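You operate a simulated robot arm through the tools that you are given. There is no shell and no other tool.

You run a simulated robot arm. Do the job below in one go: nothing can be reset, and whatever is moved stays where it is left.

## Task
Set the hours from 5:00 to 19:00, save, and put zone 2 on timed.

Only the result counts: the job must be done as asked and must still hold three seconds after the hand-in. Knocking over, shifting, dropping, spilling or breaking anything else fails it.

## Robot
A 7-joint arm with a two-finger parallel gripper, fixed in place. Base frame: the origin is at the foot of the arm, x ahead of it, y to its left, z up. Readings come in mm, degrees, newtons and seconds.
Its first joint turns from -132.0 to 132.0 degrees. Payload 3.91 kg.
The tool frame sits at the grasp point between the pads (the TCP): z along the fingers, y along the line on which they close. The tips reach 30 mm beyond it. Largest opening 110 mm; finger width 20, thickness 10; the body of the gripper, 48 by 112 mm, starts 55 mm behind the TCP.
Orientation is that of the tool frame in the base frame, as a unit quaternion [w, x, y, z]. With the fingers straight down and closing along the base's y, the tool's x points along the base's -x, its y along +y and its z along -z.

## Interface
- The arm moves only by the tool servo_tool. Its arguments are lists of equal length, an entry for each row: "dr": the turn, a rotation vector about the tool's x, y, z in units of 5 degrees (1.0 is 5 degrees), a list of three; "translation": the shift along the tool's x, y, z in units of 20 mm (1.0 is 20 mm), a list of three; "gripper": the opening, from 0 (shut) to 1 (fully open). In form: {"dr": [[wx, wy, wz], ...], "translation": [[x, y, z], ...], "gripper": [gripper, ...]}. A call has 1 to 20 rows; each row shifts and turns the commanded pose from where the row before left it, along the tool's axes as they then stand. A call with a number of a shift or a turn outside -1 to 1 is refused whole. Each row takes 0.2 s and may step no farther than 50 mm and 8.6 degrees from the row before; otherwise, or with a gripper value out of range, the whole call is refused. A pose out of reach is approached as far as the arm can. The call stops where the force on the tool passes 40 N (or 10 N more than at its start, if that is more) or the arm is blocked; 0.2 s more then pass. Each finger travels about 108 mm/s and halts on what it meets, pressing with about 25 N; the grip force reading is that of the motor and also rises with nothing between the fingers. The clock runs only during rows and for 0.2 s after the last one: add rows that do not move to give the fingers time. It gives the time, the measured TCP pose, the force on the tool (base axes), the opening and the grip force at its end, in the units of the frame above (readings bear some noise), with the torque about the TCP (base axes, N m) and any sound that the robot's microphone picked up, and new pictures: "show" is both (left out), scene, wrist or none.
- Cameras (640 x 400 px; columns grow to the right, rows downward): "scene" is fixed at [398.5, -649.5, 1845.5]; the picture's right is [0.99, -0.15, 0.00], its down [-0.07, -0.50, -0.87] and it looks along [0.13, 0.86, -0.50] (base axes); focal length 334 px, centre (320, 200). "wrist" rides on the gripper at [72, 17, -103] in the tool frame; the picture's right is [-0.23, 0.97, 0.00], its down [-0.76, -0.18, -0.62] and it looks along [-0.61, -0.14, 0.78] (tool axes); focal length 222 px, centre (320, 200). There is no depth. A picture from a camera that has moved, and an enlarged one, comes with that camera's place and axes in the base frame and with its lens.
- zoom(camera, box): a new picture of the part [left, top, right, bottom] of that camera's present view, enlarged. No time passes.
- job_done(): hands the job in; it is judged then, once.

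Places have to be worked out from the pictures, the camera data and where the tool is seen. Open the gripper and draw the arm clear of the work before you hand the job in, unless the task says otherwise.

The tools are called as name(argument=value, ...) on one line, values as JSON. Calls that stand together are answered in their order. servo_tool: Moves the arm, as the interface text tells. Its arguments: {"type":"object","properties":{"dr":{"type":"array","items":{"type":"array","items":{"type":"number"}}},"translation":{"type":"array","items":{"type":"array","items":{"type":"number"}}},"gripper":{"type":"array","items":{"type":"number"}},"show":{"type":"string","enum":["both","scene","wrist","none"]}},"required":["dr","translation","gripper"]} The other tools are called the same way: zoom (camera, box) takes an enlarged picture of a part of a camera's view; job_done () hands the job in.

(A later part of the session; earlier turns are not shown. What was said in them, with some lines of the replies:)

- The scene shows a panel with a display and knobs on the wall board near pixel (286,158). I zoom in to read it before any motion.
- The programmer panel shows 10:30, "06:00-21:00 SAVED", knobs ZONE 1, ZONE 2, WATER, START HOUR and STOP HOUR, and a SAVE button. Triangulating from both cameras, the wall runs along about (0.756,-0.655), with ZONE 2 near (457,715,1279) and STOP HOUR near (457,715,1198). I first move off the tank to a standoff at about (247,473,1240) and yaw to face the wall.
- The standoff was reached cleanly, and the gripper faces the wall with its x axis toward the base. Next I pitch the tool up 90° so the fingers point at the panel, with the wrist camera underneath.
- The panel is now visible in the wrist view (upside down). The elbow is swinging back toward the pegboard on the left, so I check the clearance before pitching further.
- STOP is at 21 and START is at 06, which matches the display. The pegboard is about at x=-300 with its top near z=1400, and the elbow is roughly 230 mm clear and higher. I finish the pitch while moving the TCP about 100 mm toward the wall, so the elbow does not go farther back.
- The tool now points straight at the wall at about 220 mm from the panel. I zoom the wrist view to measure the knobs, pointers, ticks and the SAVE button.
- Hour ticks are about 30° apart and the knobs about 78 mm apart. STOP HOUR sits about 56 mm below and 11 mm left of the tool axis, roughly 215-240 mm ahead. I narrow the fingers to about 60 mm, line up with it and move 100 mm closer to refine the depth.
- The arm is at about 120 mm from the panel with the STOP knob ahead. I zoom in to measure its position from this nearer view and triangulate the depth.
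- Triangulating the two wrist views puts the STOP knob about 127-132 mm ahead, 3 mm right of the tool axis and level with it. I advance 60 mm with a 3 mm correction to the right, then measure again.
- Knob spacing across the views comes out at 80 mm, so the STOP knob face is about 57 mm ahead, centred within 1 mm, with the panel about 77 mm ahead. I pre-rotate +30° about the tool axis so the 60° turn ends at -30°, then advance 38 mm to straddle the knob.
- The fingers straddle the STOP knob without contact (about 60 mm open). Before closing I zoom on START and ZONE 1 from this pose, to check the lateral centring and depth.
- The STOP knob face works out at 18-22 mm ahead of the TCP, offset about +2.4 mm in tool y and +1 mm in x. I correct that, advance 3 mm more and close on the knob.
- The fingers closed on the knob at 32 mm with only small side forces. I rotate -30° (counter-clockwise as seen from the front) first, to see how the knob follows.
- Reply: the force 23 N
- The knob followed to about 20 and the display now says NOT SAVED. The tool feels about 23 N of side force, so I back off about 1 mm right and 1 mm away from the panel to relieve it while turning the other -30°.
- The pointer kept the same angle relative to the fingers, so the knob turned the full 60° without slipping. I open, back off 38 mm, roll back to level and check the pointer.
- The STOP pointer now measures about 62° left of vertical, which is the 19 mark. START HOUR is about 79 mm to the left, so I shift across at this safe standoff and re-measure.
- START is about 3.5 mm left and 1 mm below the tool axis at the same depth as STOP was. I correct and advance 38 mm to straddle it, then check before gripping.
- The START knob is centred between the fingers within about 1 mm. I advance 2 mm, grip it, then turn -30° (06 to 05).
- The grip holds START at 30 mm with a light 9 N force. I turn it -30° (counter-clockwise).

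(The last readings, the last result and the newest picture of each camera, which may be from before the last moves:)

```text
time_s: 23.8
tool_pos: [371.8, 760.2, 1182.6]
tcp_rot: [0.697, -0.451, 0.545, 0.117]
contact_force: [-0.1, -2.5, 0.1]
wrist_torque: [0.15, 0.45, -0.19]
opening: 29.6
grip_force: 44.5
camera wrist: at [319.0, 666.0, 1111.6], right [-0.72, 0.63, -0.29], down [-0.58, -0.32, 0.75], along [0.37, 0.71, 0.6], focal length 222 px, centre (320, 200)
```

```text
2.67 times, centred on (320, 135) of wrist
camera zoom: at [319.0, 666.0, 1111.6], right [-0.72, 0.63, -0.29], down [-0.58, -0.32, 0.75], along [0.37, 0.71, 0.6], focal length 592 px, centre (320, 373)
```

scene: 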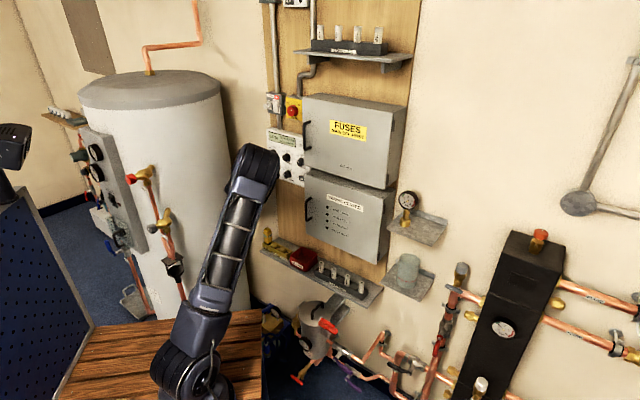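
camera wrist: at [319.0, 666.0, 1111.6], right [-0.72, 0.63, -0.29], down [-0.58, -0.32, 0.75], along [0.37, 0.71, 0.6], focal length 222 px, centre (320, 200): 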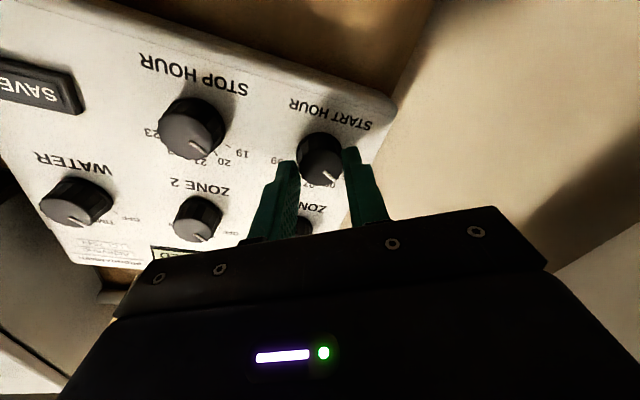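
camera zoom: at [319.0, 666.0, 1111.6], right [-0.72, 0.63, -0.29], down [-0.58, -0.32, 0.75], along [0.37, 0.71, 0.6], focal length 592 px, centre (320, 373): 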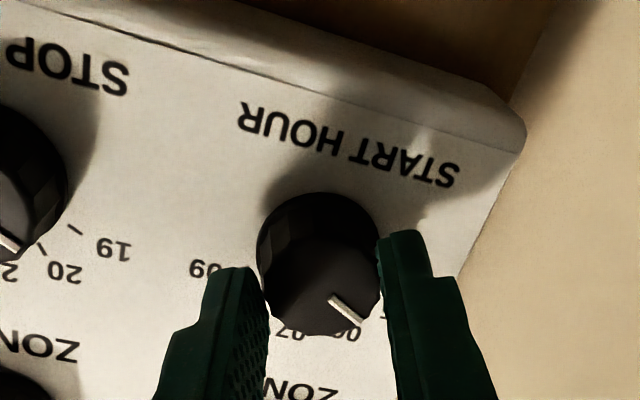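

START turned with the fingers, and the pointer is now just past 06 toward 05. I release, back off 40 mm, roll back +30° and check the pointer angle.

servo_tool(dr=[[0, 0, 0], [0, 0, 0], [0, 0, 0], [0, 0, 0], [0, 0, 1], [0, 0, 1], [0, 0, 1], [0, 0, 1], [0, 0, 1], [0, 0, 1], [0, 0, 0]], translation=[[0, 0, 0], [0, 0, 0], [0, 0, -1], [0, 0, -1], [0, 0, 0], [0, 0, 0], [0, 0, 0], [0, 0, 0], [0, 0, 0], [0, 0, 0], [0, 0, 0]], gripper=[0.55, 0.55, 0.55, 0.55, 0.55, 0.55, 0.55, 0.55, 0.55, 0.55, 0.55])

zoom(camera="wrist", box=[270, 90, 390, 165])

zoom(camera="wrist", box=[100, 60, 440, 260])

```text
time_s: 26.2
tool_pos: [345.8, 731.6, 1182.4]
tcp_rot: [0.642, -0.294, 0.643, 0.295]
contact_force: [0.2, -0.3, 0.1]
wrist_torque: [0.01, 0.0, -0.01]
opening: 60.8
grip_force: 0.0
camera wrist: at [264.1, 662.2, 1109.5], right [-0.74, 0.64, 0.23], down [-0.27, -0.59, 0.76], along [0.62, 0.5, 0.61], focal length 222 px, centre (320, 200)
```

scene: 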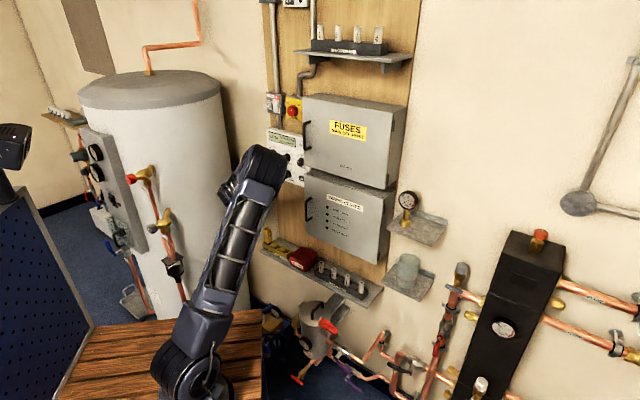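
wrist: 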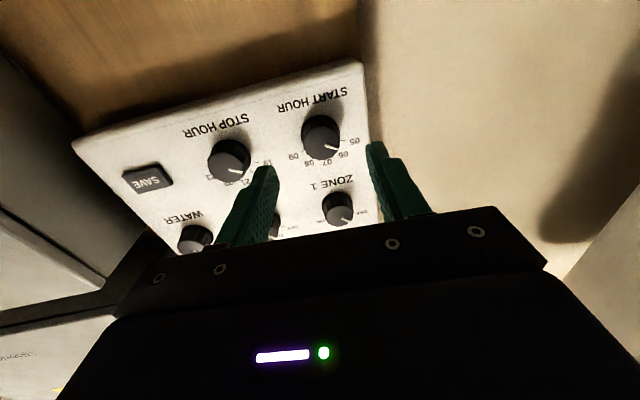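

```text
5.33 times, centred on (330, 128) of wrist
camera zoom: at [264.1, 662.2, 1109.5], right [-0.74, 0.64, 0.23], down [-0.27, -0.59, 0.76], along [0.62, 0.5, 0.61], focal length 1185 px, centre (267, 587)
```

zoom: 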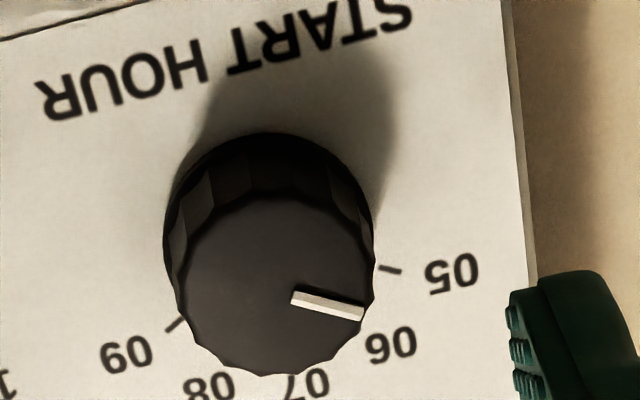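

```text
1.88 times, centred on (270, 160) of wrist
camera zoom: at [264.1, 662.2, 1109.5], right [-0.74, 0.64, 0.23], down [-0.27, -0.59, 0.76], along [0.62, 0.5, 0.61], focal length 418 px, centre (414, 275)
```

zoom: 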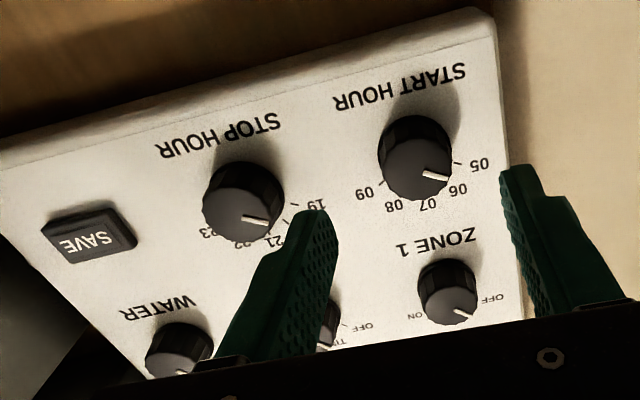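

START's pointer now has the same angle STOP has at 19, which is the 05 mark. SAVE lies about 160 mm right of START at the same height. I back off 60 mm first to keep clear of the box handles, shift right, and close the fingers to use them as a pusher.

servo_tool(dr=[[0, 0, 0], [0, 0, 0], [0, 0, 0], [0, 0, 0], [0, 0, 0], [0, 0, 0], [0, 0, 0], [0, 0, 0], [0, 0, 0], [0, 0, 0], [0, 0, 0], [0, 0, 0]], translation=[[0, 0, -1], [0, 0, -1], [0, 0, -1], [0, -1, 0], [0, -1, 0], [0, -1, 0], [0, -1, 0], [0, -1, 0], [0, -1, 0], [0, -1, 0], [0, -1, 0], [0, 0, 0]], gripper=[0.55, 0.55, 0.55, 0, 0, 0, 0, 0, 0, 0, 0, 0])

zoom(camera="wrist", box=[200, 60, 440, 210])

zoom(camera="scene", box=[230, 100, 390, 220])

```text
time_s: 28.8
tool_pos: [426.0, 580.6, 1183.0]
tcp_rot: [0.643, -0.294, 0.643, 0.294]
contact_force: [0.4, 0.8, 0.0]
wrist_torque: [-0.01, -0.02, 0.03]
opening: 0.0
grip_force: 24.7
camera wrist: at [344.7, 510.9, 1110.4], right [-0.74, 0.64, 0.23], down [-0.27, -0.59, 0.76], along [0.62, 0.5, 0.61], focal length 222 px, centre (320, 200)
```

scene: 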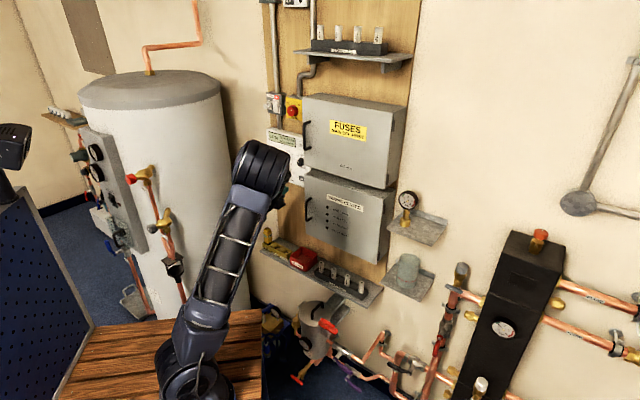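
wrist: 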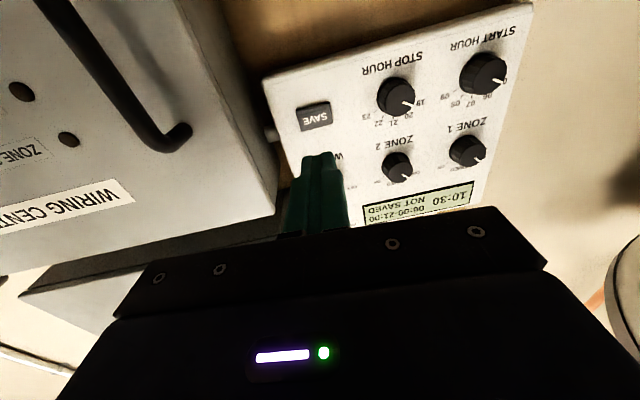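

```text
2.67 times, centred on (320, 135) of wrist
camera zoom: at [344.7, 510.9, 1110.4], right [-0.74, 0.64, 0.23], down [-0.27, -0.59, 0.76], along [0.62, 0.5, 0.61], focal length 592 px, centre (320, 373)
```

zoom: 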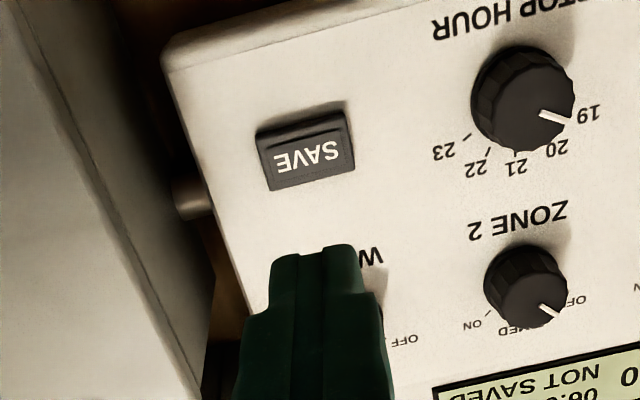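

```text
3.33 times, centred on (310, 160) of scene
camera zoom: at [398.5, -649.5, 1845.5], right [0.99, -0.15, 0.0], down [-0.07, -0.5, -0.87], along [0.13, 0.86, -0.5], focal length 1114 px, centre (353, 333)
```

zoom: 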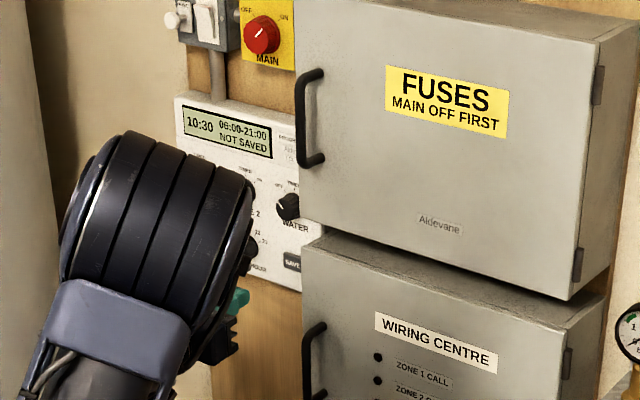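

The wiring box's side is about 75 mm right of SAVE, so the gripper body has clearance of around 20 mm. SAVE is about 5 mm right and 3 mm above the tool axis. I correct that and advance 60 mm before the final check.

servo_tool(dr=[[0, 0, 0], [0, 0, 0], [0, 0, 0], [0, 0, 0], [0, 0, 0]], translation=[[-0.1, -0.24, 0], [0, 0, 1], [0, 0, 1], [0, 0, 1], [0, 0, 0]], gripper=[0, 0, 0, 0, 0])

zoom(camera="wrist", box=[200, 60, 440, 210])

zoom(camera="scene", box=[230, 100, 390, 220])

```text
time_s: 30.0
tool_pos: [469.9, 623.8, 1187.1]
tcp_rot: [0.644, -0.294, 0.643, 0.293]
contact_force: [-0.4, 0.8, 0.7]
wrist_torque: [0.01, -0.01, 0.03]
opening: 0.1
grip_force: 25.1
camera wrist: at [388.4, 555.3, 1113.4], right [-0.74, 0.64, 0.23], down [-0.27, -0.59, 0.76], along [0.62, 0.5, 0.61], focal length 222 px, centre (320, 200)
```

scene: 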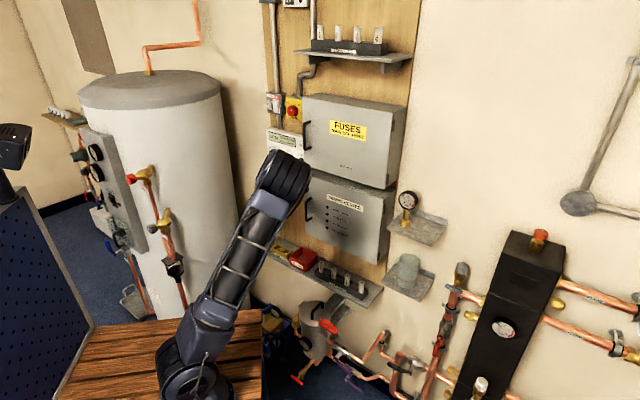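
wrist: 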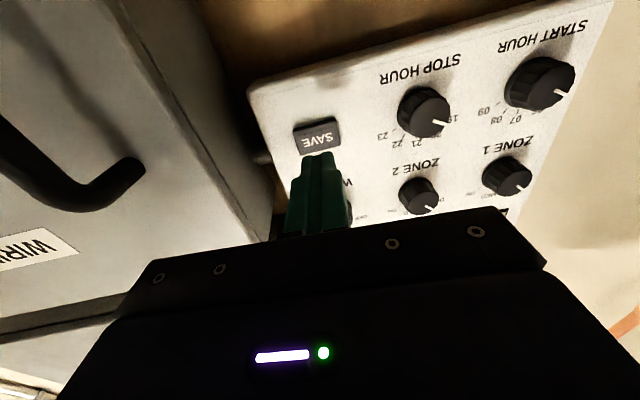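

```text
2.67 times, centred on (320, 135) of wrist
camera zoom: at [388.4, 555.3, 1113.4], right [-0.74, 0.64, 0.23], down [-0.27, -0.59, 0.76], along [0.62, 0.5, 0.61], focal length 592 px, centre (320, 373)
```

zoom: 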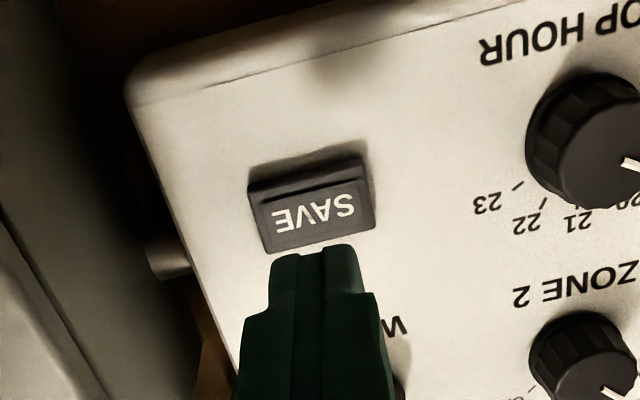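

```text
3.33 times, centred on (310, 160) of scene
camera zoom: at [398.5, -649.5, 1845.5], right [0.99, -0.15, 0.0], down [-0.07, -0.5, -0.87], along [0.13, 0.86, -0.5], focal length 1114 px, centre (353, 333)
```

zoom: 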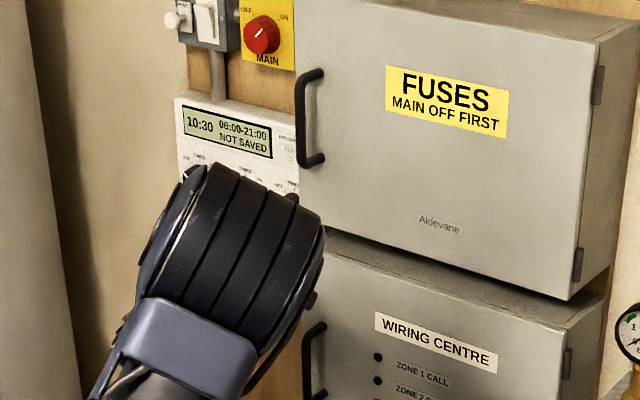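

SAVE is centred to within 1.5 mm sideways and 2.5 mm up from the fingertips, about 40 mm ahead of them. I correct and advance 34 mm, checking for contact.

servo_tool(dr=[[0, 0, 0], [0, 0, 0], [0, 0, 0], [0, 0, 0]], translation=[[-0.12, -0.07, 0], [0, 0, 0.85], [0, 0, 0.85], [0, 0, 0]], gripper=[0, 0, 0, 0], show="wrist")

zoom(camera="wrist", box=[200, 60, 440, 210])

```text
time_s: 31.0
tool_pos: [493.6, 647.9, 1188.5]
tcp_rot: [0.643, -0.294, 0.643, 0.294]
contact_force: [-0.6, 0.3, 0.5]
wrist_torque: [0.03, -0.01, -0.03]
opening: 0.0
grip_force: 25.2
camera wrist: at [412.7, 578.2, 1114.8], right [-0.74, 0.64, 0.23], down [-0.27, -0.59, 0.76], along [0.62, 0.5, 0.61], focal length 222 px, centre (320, 200)
```

wrist: 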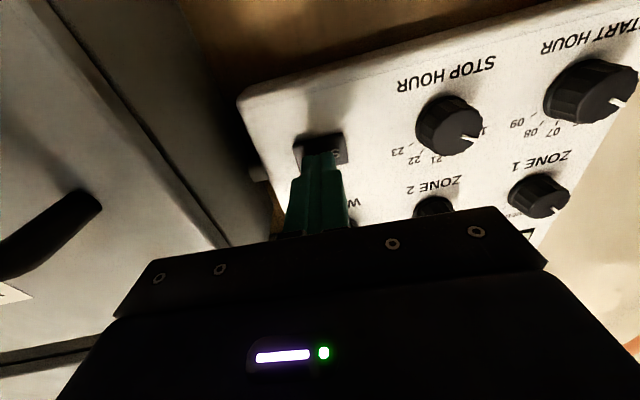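

```text
2.67 times, centred on (320, 135) of wrist
camera zoom: at [412.7, 578.2, 1114.8], right [-0.74, 0.64, 0.23], down [-0.27, -0.59, 0.76], along [0.62, 0.5, 0.61], focal length 592 px, centre (320, 373)
```

zoom: 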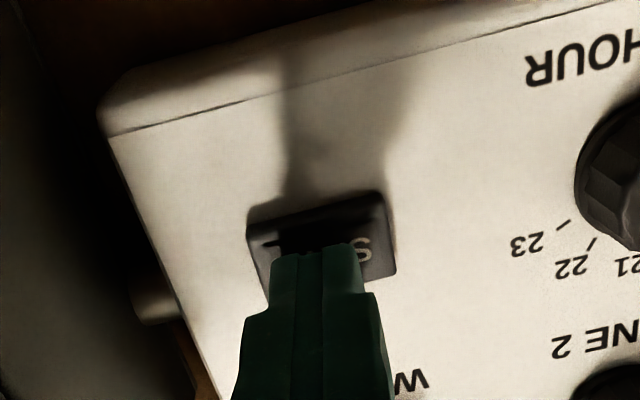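

The fingertips are over the SAVE face with no contact yet. I press in 1 mm steps with the force limit as a guard.

servo_tool(dr=[[0, 0, 0], [0, 0, 0], [0, 0, 0], [0, 0, 0], [0, 0, 0], [0, 0, 0]], translation=[[0, 0, 0.05], [0, 0, 0.05], [0, 0, 0.05], [0, 0, 0.05], [0, 0, 0.05], [0, 0, 0.05]], gripper=[0, 0, 0, 0, 0, 0], show="wrist")

zoom(camera="scene", box=[250, 120, 314, 160])

zoom(camera="wrist", box=[200, 60, 440, 210])

```text
time_s: 32.4
tool_pos: [495.3, 652.0, 1186.9]
tcp_rot: [0.643, -0.295, 0.643, 0.295]
contact_force: [-0.8, -0.6, 0.5]
wrist_torque: [-0.02, -0.01, -0.01]
opening: 0.0
grip_force: 24.8
heard: click
camera wrist: at [414.9, 583.0, 1114.5], right [-0.74, 0.64, 0.23], down [-0.27, -0.59, 0.76], along [0.62, 0.5, 0.61], focal length 222 px, centre (320, 200)
```

wrist: 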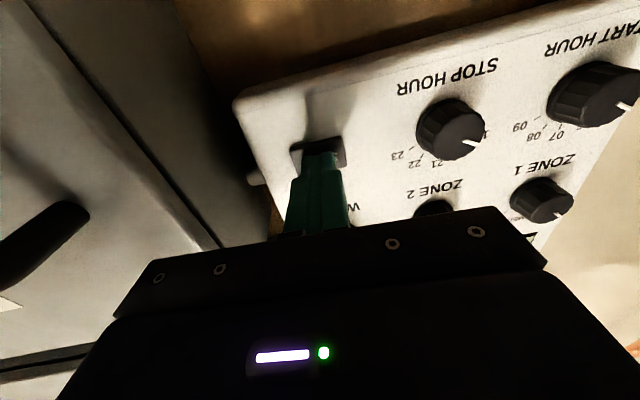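

```text
10.00 times, centred on (282, 140) of scene
camera zoom: at [398.5, -649.5, 1845.5], right [0.99, -0.15, 0.0], down [-0.07, -0.5, -0.87], along [0.13, 0.86, -0.5], focal length 3341 px, centre (700, 800)
```

zoom: 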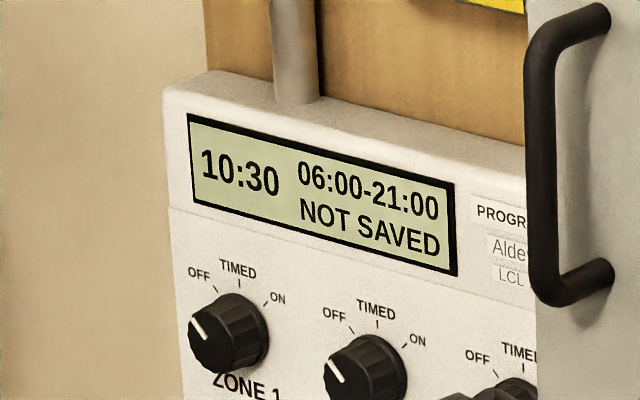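

```text
2.67 times, centred on (320, 135) of wrist
camera zoom: at [414.9, 583.0, 1114.5], right [-0.74, 0.64, 0.23], down [-0.27, -0.59, 0.76], along [0.62, 0.5, 0.61], focal length 592 px, centre (320, 373)
```

zoom: 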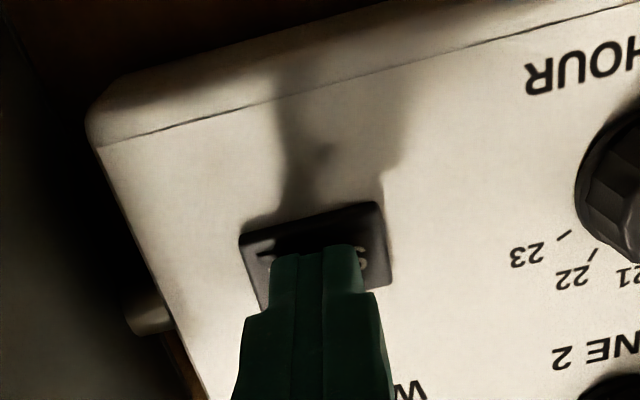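

I heard a click, but the display still reads NOT SAVED and the force is near zero. I hold still briefly to see whether the display updates.

servo_tool(dr=[[0, 0, 0], [0, 0, 0], [0, 0, 0]], translation=[[0, 0, 0], [0, 0, 0], [0, 0, 0]], gripper=[0, 0, 0], show="none")

zoom(camera="scene", box=[250, 120, 314, 160])

```text
time_s: 33.2
tool_pos: [496.4, 651.4, 1189.1]
tcp_rot: [0.643, -0.294, 0.643, 0.294]
contact_force: [-0.6, -0.7, -0.5]
wrist_torque: [0.0, 0.05, -0.03]
opening: 0.2
grip_force: 24.6
```

```text
10.00 times, centred on (282, 140) of scene
camera zoom: at [398.5, -649.5, 1845.5], right [0.99, -0.15, 0.0], down [-0.07, -0.5, -0.87], along [0.13, 0.86, -0.5], focal length 3341 px, centre (700, 800)
```

zoom: 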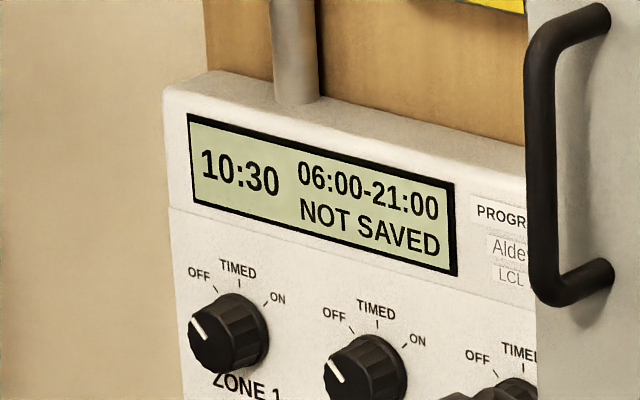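

Still NOT SAVED, with almost no force, so the button is only touched. I press farther in 1 mm steps.

servo_tool(dr=[[0, 0, 0], [0, 0, 0], [0, 0, 0], [0, 0, 0]], translation=[[0, 0, 0.05], [0, 0, 0.05], [0, 0, 0.05], [0, 0, 0]], gripper=[0, 0, 0, 0], show="wrist")

zoom(camera="scene", box=[250, 120, 314, 160])

zoom(camera="wrist", box=[200, 60, 440, 210])

```text
time_s: 34.2
tool_pos: [499.3, 655.4, 1188.1]
tcp_rot: [0.643, -0.294, 0.643, 0.294]
contact_force: [-6.7, -7.0, -1.2]
wrist_torque: [-0.04, 0.02, -0.06]
opening: 0.0
grip_force: 24.9
camera wrist: at [417.2, 585.4, 1115.1], right [-0.74, 0.64, 0.23], down [-0.27, -0.59, 0.76], along [0.62, 0.5, 0.61], focal length 222 px, centre (320, 200)
```

wrist: 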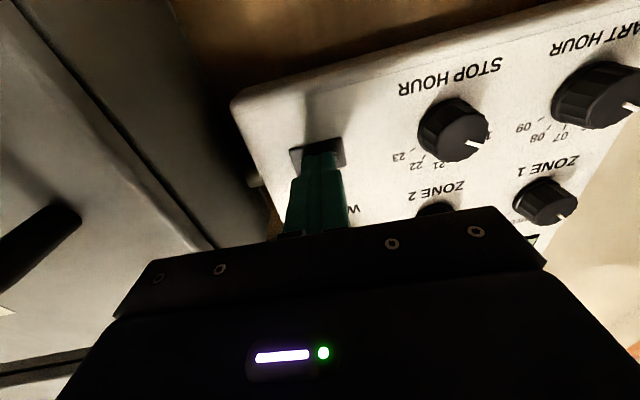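

```text
10.00 times, centred on (282, 140) of scene
camera zoom: at [398.5, -649.5, 1845.5], right [0.99, -0.15, 0.0], down [-0.07, -0.5, -0.87], along [0.13, 0.86, -0.5], focal length 3341 px, centre (700, 800)
```

zoom: 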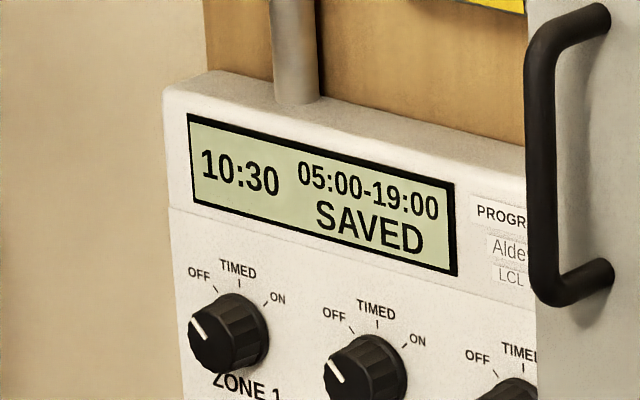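

```text
2.67 times, centred on (320, 135) of wrist
camera zoom: at [417.2, 585.4, 1115.1], right [-0.74, 0.64, 0.23], down [-0.27, -0.59, 0.76], along [0.62, 0.5, 0.61], focal length 592 px, centre (320, 373)
```

zoom: 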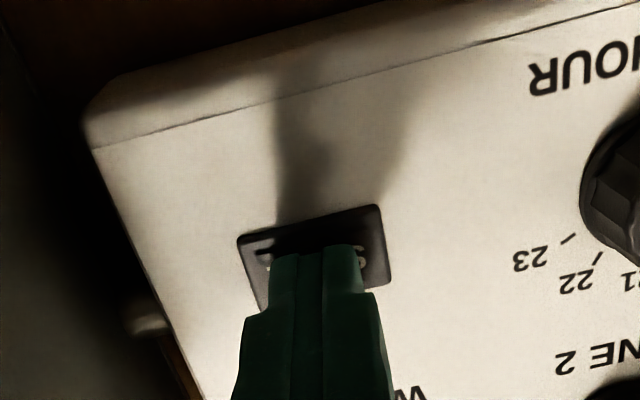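

The display now reads "05:00-19:00 SAVED". I back off 60 mm, then move about 81 mm left and 81 mm up to line up with ZONE 2, opening the fingers to 60 mm.

servo_tool(dr=[[0, 0, 0], [0, 0, 0], [0, 0, 0], [0, 0, 0], [0, 0, 0], [0, 0, 0], [0, 0, 0], [0, 0, 0], [0, 0, 0]], translation=[[0, 0, -1], [0, 0, -1], [0, 0, -1], [-0.81, 0.81, 0], [-0.81, 0.81, 0], [-0.81, 0.81, 0], [-0.81, 0.81, 0], [-0.81, 0.81, 0], [0, 0, 0]], gripper=[0, 0, 0, 0.55, 0.55, 0.55, 0.55, 0.55, 0.55])

zoom(camera="wrist", box=[200, 60, 440, 210])

zoom(camera="scene", box=[250, 120, 314, 160])

```text
time_s: 36.2
tool_pos: [401.5, 659.5, 1267.7]
tcp_rot: [0.643, -0.295, 0.643, 0.294]
contact_force: [0.3, 0.5, -0.4]
wrist_torque: [0.02, 0.01, 0.02]
opening: 60.7
grip_force: 0.0
camera wrist: at [319.4, 591.4, 1194.5], right [-0.74, 0.64, 0.23], down [-0.27, -0.59, 0.76], along [0.62, 0.5, 0.61], focal length 222 px, centre (320, 200)
```

scene: 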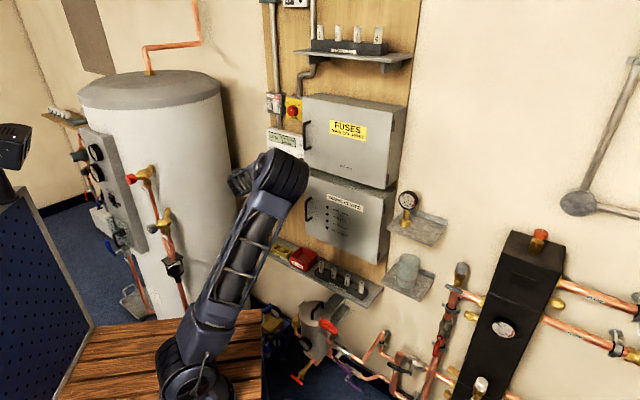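
wrist: 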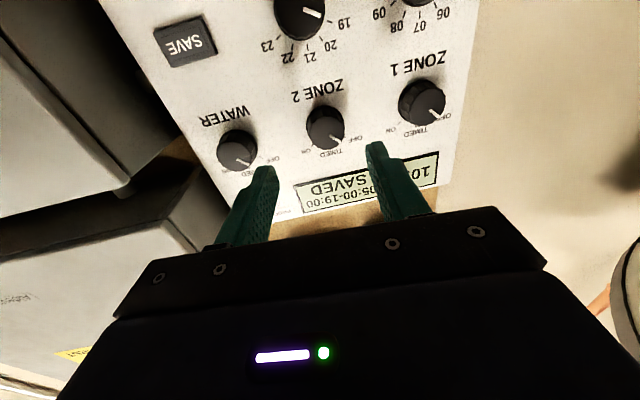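

```text
2.67 times, centred on (320, 135) of wrist
camera zoom: at [319.4, 591.4, 1194.5], right [-0.74, 0.64, 0.23], down [-0.27, -0.59, 0.76], along [0.62, 0.5, 0.61], focal length 592 px, centre (320, 373)
```

zoom: 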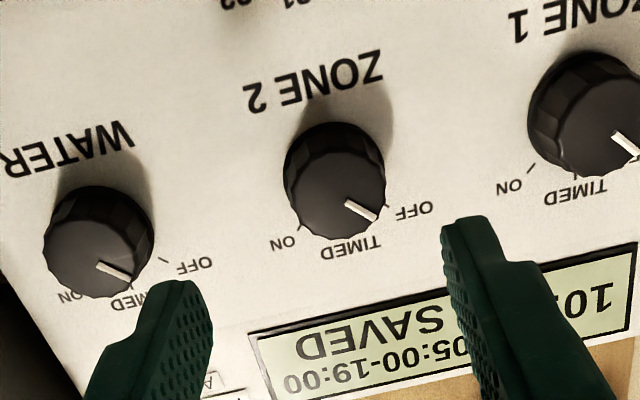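

```text
10.00 times, centred on (282, 140) of scene
camera zoom: at [398.5, -649.5, 1845.5], right [0.99, -0.15, 0.0], down [-0.07, -0.5, -0.87], along [0.13, 0.86, -0.5], focal length 3341 px, centre (700, 800)
```

zoom: 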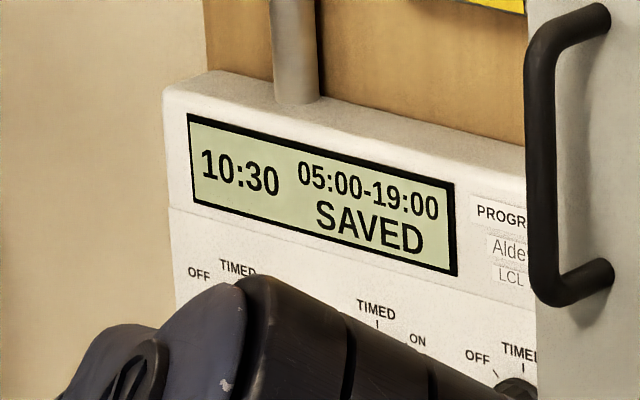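

ZONE 2 is about 5 mm left and 2 mm above the tool axis, with its pointer on OFF. I correct that, pre-roll -25° (so the +45° turn ends at +20°), and advance 38 mm of the roughly 58 mm needed.

servo_tool(dr=[[0, 0, 0], [0, 0, -1], [0, 0, -1], [0, 0, -1], [0, 0, -1], [0, 0, -1], [0, 0, 0], [0, 0, 0], [0, 0, 0]], translation=[[-0.1, 0.23, 0], [0, 0, 0], [0, 0, 0], [0, 0, 0], [0, 0, 0], [0, 0, 0], [0, 0, 0.95], [0, 0, 0.95], [0, 0, 0]], gripper=[0.55, 0.55, 0.55, 0.55, 0.55, 0.55, 0.55, 0.55, 0.55])

zoom(camera="wrist", box=[200, 60, 440, 210])

```text
time_s: 38.2
tool_pos: [418.6, 694.8, 1271.3]
tcp_rot: [0.692, -0.425, 0.565, 0.147]
contact_force: [0.0, -0.4, -0.1]
wrist_torque: [0.02, -0.02, -0.02]
opening: 60.3
grip_force: 0.1
camera wrist: at [361.0, 604.0, 1197.8], right [-0.74, 0.64, -0.21], down [-0.53, -0.37, 0.77], along [0.41, 0.68, 0.61], focal length 222 px, centre (320, 200)
```

scene: 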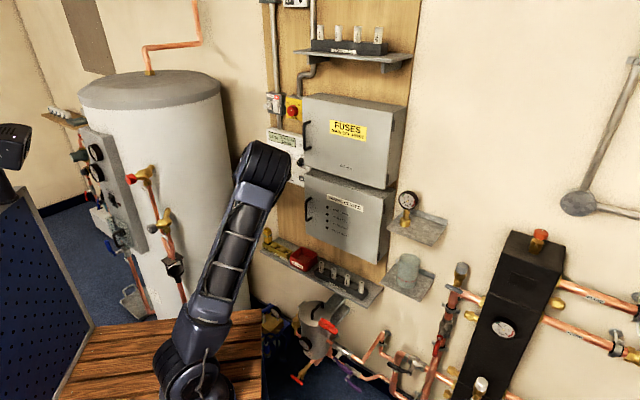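
wrist: 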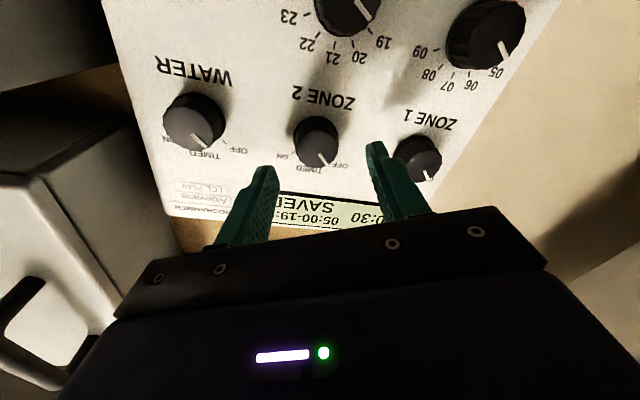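

```text
2.67 times, centred on (320, 135) of wrist
camera zoom: at [361.0, 604.0, 1197.8], right [-0.74, 0.64, -0.21], down [-0.53, -0.37, 0.77], along [0.41, 0.68, 0.61], focal length 592 px, centre (320, 373)
```

zoom: 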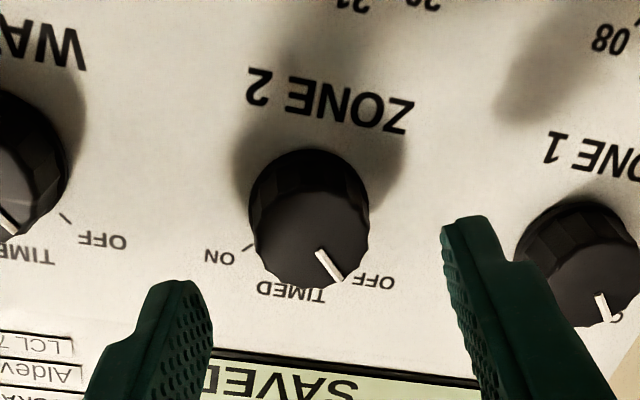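

ZONE 2 is about 2 mm toward tool -y and slightly toward +x. I correct, advance the remaining 19 mm and close on it.

servo_tool(dr=[[0, 0, 0], [0, 0, 0], [0, 0, 0], [0, 0, 0], [0, 0, 0]], translation=[[0.075, -0.1, 0], [0, 0, 0.95], [0, 0, 0], [0, 0, 0], [0, 0, 0]], gripper=[0.55, 0.55, 0.55, 0.55, 0.55], show="wrist")

zoom(camera="wrist", box=[200, 60, 440, 210])

```text
time_s: 39.4
tool_pos: [431.4, 705.7, 1269.7]
tcp_rot: [0.692, -0.427, 0.564, 0.148]
contact_force: [-0.3, 0.7, 0.1]
wrist_torque: [0.01, 0.02, 0.01]
opening: 60.7
grip_force: 0.0
camera wrist: at [375.0, 616.1, 1196.5], right [-0.74, 0.64, -0.21], down [-0.53, -0.37, 0.77], along [0.41, 0.68, 0.61], focal length 222 px, centre (320, 200)
```

wrist: 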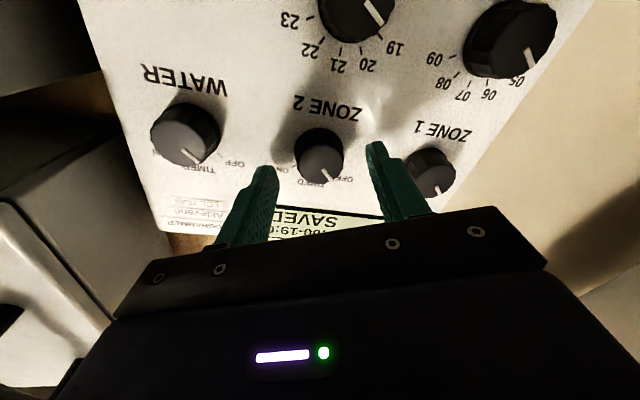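

```text
2.67 times, centred on (320, 135) of wrist
camera zoom: at [375.0, 616.1, 1196.5], right [-0.74, 0.64, -0.21], down [-0.53, -0.37, 0.77], along [0.41, 0.68, 0.61], focal length 592 px, centre (320, 373)
```

zoom: 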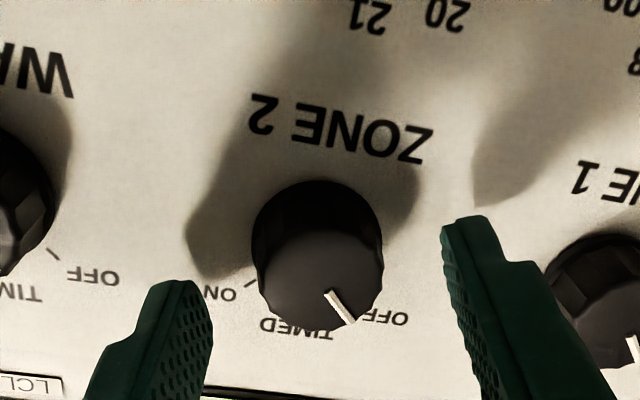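

The ZONE 2 knob is centred between the fingers and its pointer measures about 47° left (OFF, nominally 45°). I advance 2 mm and grip.

servo_tool(dr=[[0, 0, 0], [0, 0, 0], [0, 0, 0], [0, 0, 0]], translation=[[0, 0, 0.1], [0, 0, 0], [0, 0, 0], [0, 0, 0]], gripper=[0.55, 0, 0, 0], show="wrist")

zoom(camera="wrist", box=[200, 60, 440, 210])

```text
time_s: 40.4
tool_pos: [433.9, 709.4, 1268.9]
tcp_rot: [0.692, -0.426, 0.564, 0.148]
contact_force: [0.0, 0.0, -1.6]
wrist_torque: [0.08, -0.08, 0.02]
opening: 31.8
grip_force: 45.4
camera wrist: at [376.3, 617.9, 1196.3], right [-0.74, 0.64, -0.21], down [-0.53, -0.37, 0.77], along [0.41, 0.68, 0.61], focal length 222 px, centre (320, 200)
```

wrist: 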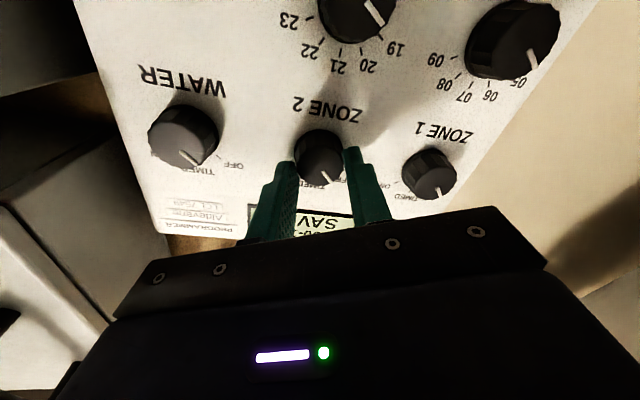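

```text
2.67 times, centred on (320, 135) of wrist
camera zoom: at [376.3, 617.9, 1196.3], right [-0.74, 0.64, -0.21], down [-0.53, -0.37, 0.77], along [0.41, 0.68, 0.61], focal length 592 px, centre (320, 373)
```

zoom: 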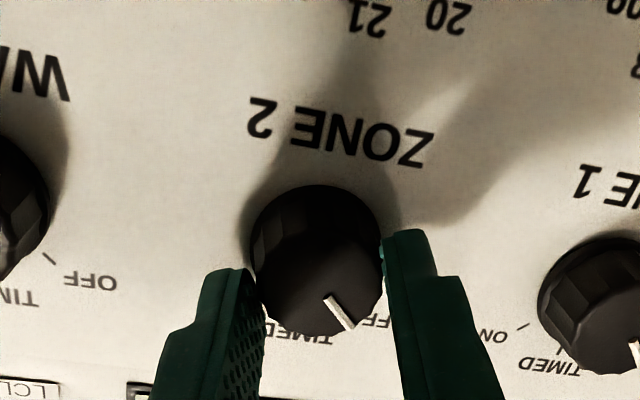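

The grip is at 31.8 mm with negligible side force. I turn ZONE 2 by +45° (clockwise) from OFF to TIMED.

servo_tool(dr=[[0, 0, 1], [0, 0, 1], [0, 0, 1], [0, 0, 1], [0, 0, 1], [0, 0, 1], [0, 0, 1], [0, 0, 1], [0, 0, 1], [0, 0, 0]], translation=[[0, 0, 0], [0, 0, 0], [0, 0, 0], [0, 0, 0], [0, 0, 0], [0, 0, 0], [0, 0, 0], [0, 0, 0], [0, 0, 0], [0, 0, 0]], gripper=[0, 0, 0, 0, 0, 0, 0, 0, 0, 0])

zoom(camera="wrist", box=[200, 60, 440, 210])

```text
time_s: 42.6
tool_pos: [435.6, 707.1, 1269.7]
tcp_rot: [0.582, -0.178, 0.684, 0.402]
contact_force: [-16.8, -33.5, -10.6]
wrist_torque: [-0.11, 0.04, -0.5]
opening: 32.0
grip_force: 44.9
camera wrist: at [336.1, 653.6, 1207.2], right [-0.63, 0.55, 0.55], down [-0.08, -0.75, 0.65], along [0.77, 0.37, 0.52], focal length 222 px, centre (320, 200)
```

scene: 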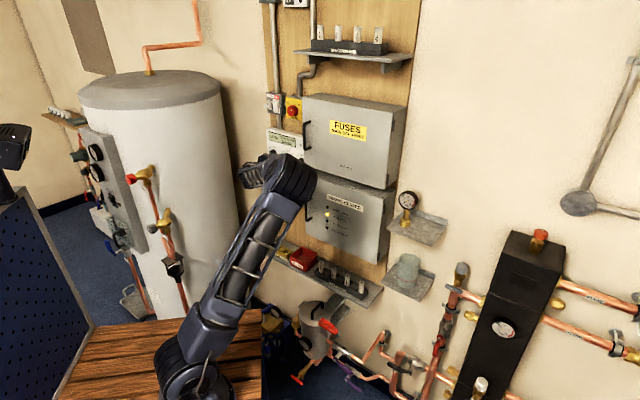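
wrist: 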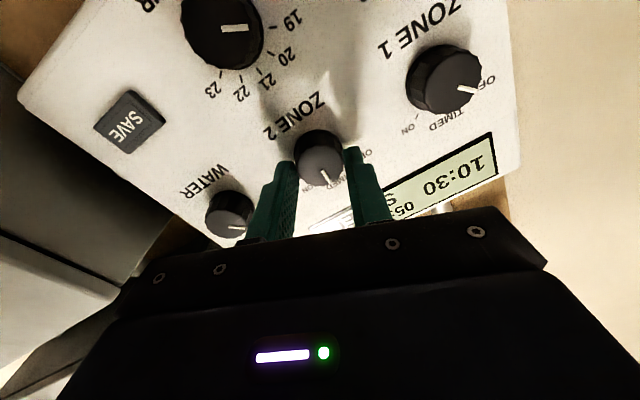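

```text
2.67 times, centred on (320, 135) of wrist
camera zoom: at [336.1, 653.6, 1207.2], right [-0.63, 0.55, 0.55], down [-0.08, -0.75, 0.65], along [0.77, 0.37, 0.52], focal length 592 px, centre (320, 373)
```

zoom: 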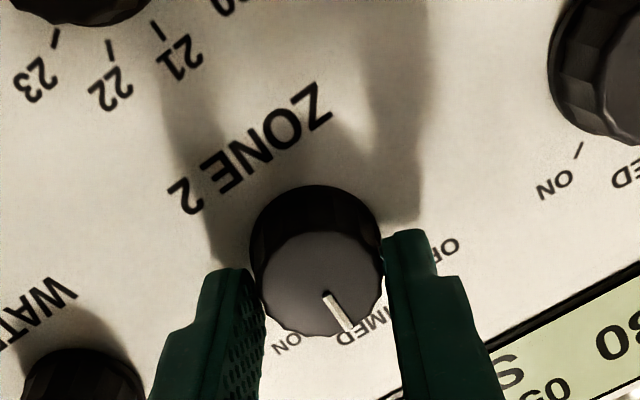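

ZONE 2 is at TIMED and the ZONE 2 CALL lamp on the wiring centre has lit. The tool is pressed toward the panel with about 39 N, so I ease back 1.5 mm before opening, then withdraw 40 mm.

servo_tool(dr=[[0, 0, 0], [0, 0, 0]], translation=[[0, 0, -0.05], [0, 0, -0.025]], gripper=[0, 0], show="wrist")

```text
time_s: 43.2
tool_pos: [436.3, 706.6, 1269.6]
tcp_rot: [0.583, -0.178, 0.684, 0.401]
contact_force: [-8.3, -3.3, -13.4]
wrist_torque: [0.3, -0.35, -0.28]
opening: 31.6
grip_force: 45.5
camera wrist: at [336.2, 653.5, 1207.2], right [-0.63, 0.55, 0.55], down [-0.08, -0.75, 0.66], along [0.77, 0.37, 0.52], focal length 222 px, centre (320, 200)
```

wrist: 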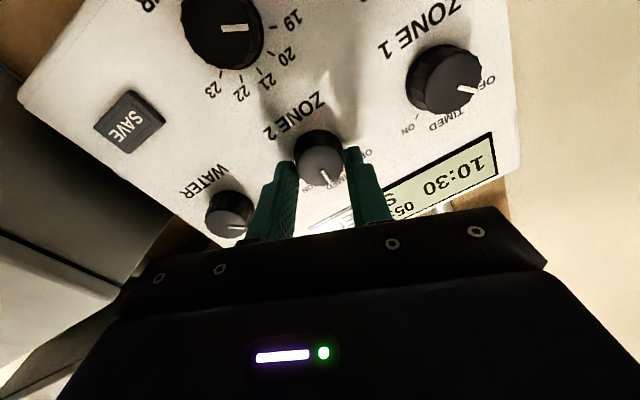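

The push against the panel has dropped to a small residual. I open the fingers, withdraw about 60 mm and roll back to level to verify.

servo_tool(dr=[[0, 0, 0], [0, 0, 0], [0, 0, 0], [0, 0, 0], [0, 0, 0], [0, 0, -1], [0, 0, -1], [0, 0, -1], [0, 0, -1], [0, 0, 0]], translation=[[0, 0, 0], [0, 0, 0], [0, 0, -1], [0, 0, -1], [0, 0, -1], [0, 0, 0], [0, 0, 0], [0, 0, 0], [0, 0, 0], [0, 0, 0]], gripper=[0.55, 0.55, 0.55, 0.55, 0.55, 0.55, 0.55, 0.55, 0.55, 0.55])

zoom(camera="wrist", box=[200, 60, 440, 210])

zoom(camera="scene", box=[240, 110, 400, 240])

```text
time_s: 45.4
tool_pos: [395.7, 662.2, 1269.6]
tcp_rot: [0.643, -0.295, 0.643, 0.294]
contact_force: [0.3, -0.2, -0.3]
wrist_torque: [-0.01, 0.0, 0.01]
opening: 60.3
grip_force: 0.1
camera wrist: at [313.8, 593.8, 1197.0], right [-0.74, 0.64, 0.23], down [-0.27, -0.59, 0.76], along [0.62, 0.5, 0.61], focal length 222 px, centre (320, 200)
```

scene: 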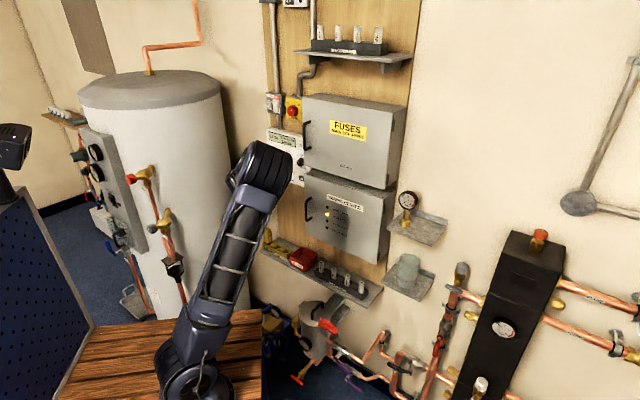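
wrist: 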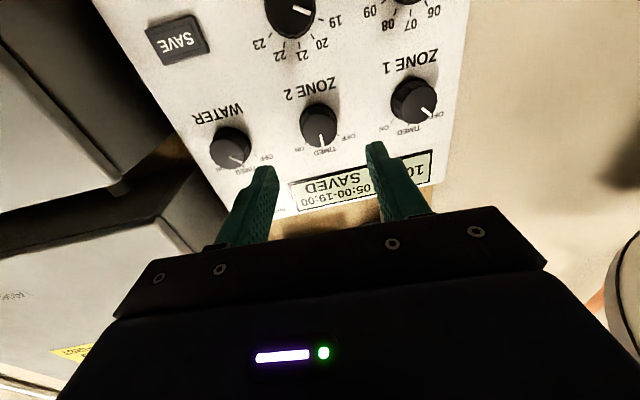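

```text
2.67 times, centred on (320, 135) of wrist
camera zoom: at [313.8, 593.8, 1197.0], right [-0.74, 0.64, 0.23], down [-0.27, -0.59, 0.76], along [0.62, 0.5, 0.61], focal length 592 px, centre (320, 373)
```

zoom: 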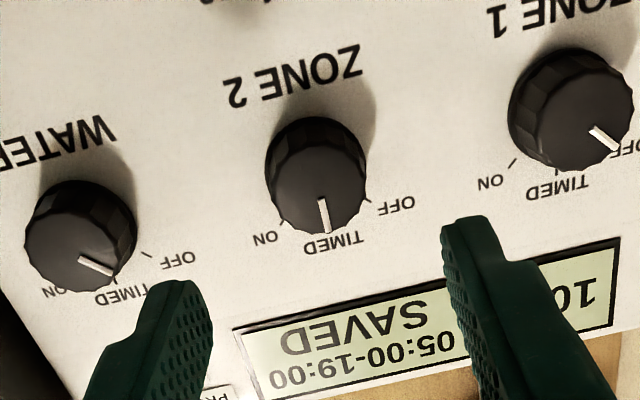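

```text
3.08 times, centred on (320, 175) of scene
camera zoom: at [398.5, -649.5, 1845.5], right [0.99, -0.15, 0.0], down [-0.07, -0.5, -0.87], along [0.13, 0.86, -0.5], focal length 1028 px, centre (320, 277)
```

zoom: 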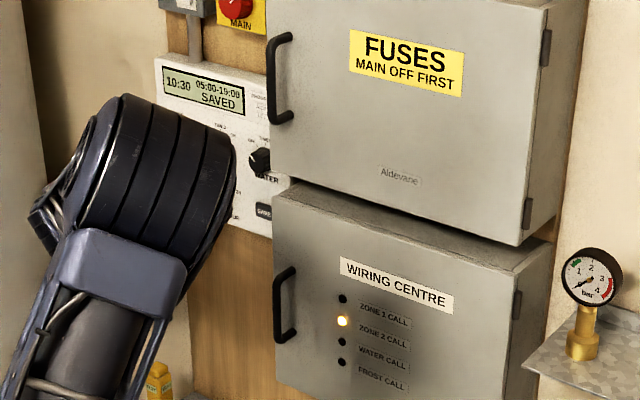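

ZONE 2 points at TIMED, the display reads "05:00-19:00 SAVED", the ZONE 2 CALL lamp is lit, and ZONE 1 and WATER are unchanged. I withdraw a further 140 mm straight back with the gripper opening.

servo_tool(dr=[[0, 0, 0], [0, 0, 0], [0, 0, 0], [0, 0, 0], [0, 0, 0], [0, 0, 0], [0, 0, 0], [0, 0, 0], [0, 0, 0]], translation=[[0, 0, -1], [0, 0, -1], [0, 0, -1], [0, 0, -1], [0, 0, -1], [0, 0, -1], [0, 0, -1], [0, 0, 0], [0, 0, 0]], gripper=[0.55, 0.55, 0.55, 1, 1, 1, 1, 1, 1])

zoom(camera="wrist", box=[200, 0, 440, 150])

zoom(camera="scene", box=[250, 120, 330, 195])

```text
time_s: 47.4
tool_pos: [303.7, 557.0, 1267.1]
tcp_rot: [0.643, -0.295, 0.642, 0.295]
contact_force: [0.6, -0.5, 0.1]
wrist_torque: [-0.03, -0.01, 0.0]
opening: 110.1
grip_force: 0.0
camera wrist: at [222.3, 489.0, 1194.9], right [-0.74, 0.64, 0.23], down [-0.27, -0.59, 0.76], along [0.62, 0.5, 0.61], focal length 222 px, centre (320, 200)
```

scene: 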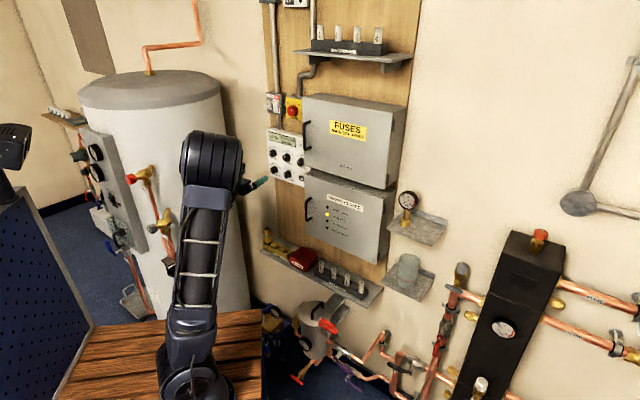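
wrist: 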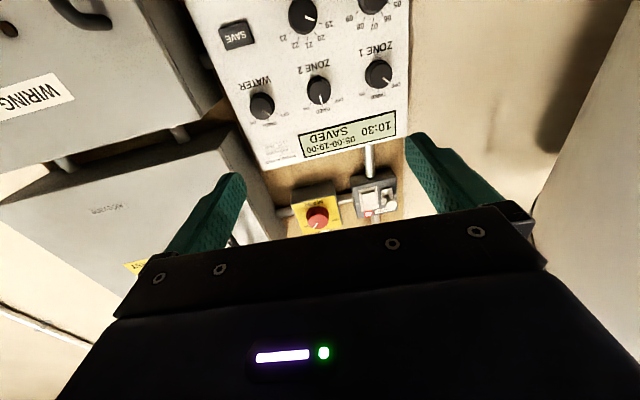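

```text
2.67 times, centred on (320, 75) of wrist
camera zoom: at [222.3, 489.0, 1194.9], right [-0.74, 0.64, 0.23], down [-0.27, -0.59, 0.76], along [0.62, 0.5, 0.61], focal length 592 px, centre (320, 533)
```

zoom: 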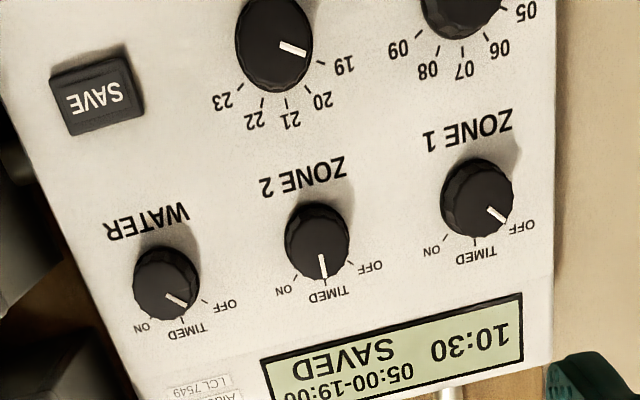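

```text
5.33 times, centred on (290, 158) of scene
camera zoom: at [398.5, -649.5, 1845.5], right [0.99, -0.15, 0.0], down [-0.07, -0.5, -0.87], along [0.13, 0.86, -0.5], focal length 1782 px, centre (480, 427)
```

zoom: 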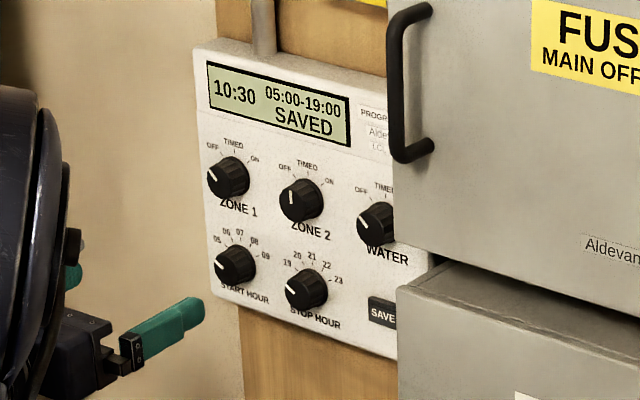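

From clear of the work, both views show START at 05, STOP at 19, "05:00-19:00 SAVED" and ZONE 2 on TIMED. Nothing else was disturbed, and the gripper is open and withdrawn, so I hand in the job.

job_done()

```text
The job is handed in.
```

The hours are set from 5:00 to 19:00 and saved, and zone 2 is on timed. The display reads "05:00-19:00 SAVED", and the zone 2 call lamp on the wiring centre has come on.

Zone 1 and water are where they were, and the pictures show nothing else moved. The gripper is open and the arm is drawn back from the panel. I've handed the job in; no verdict came back.
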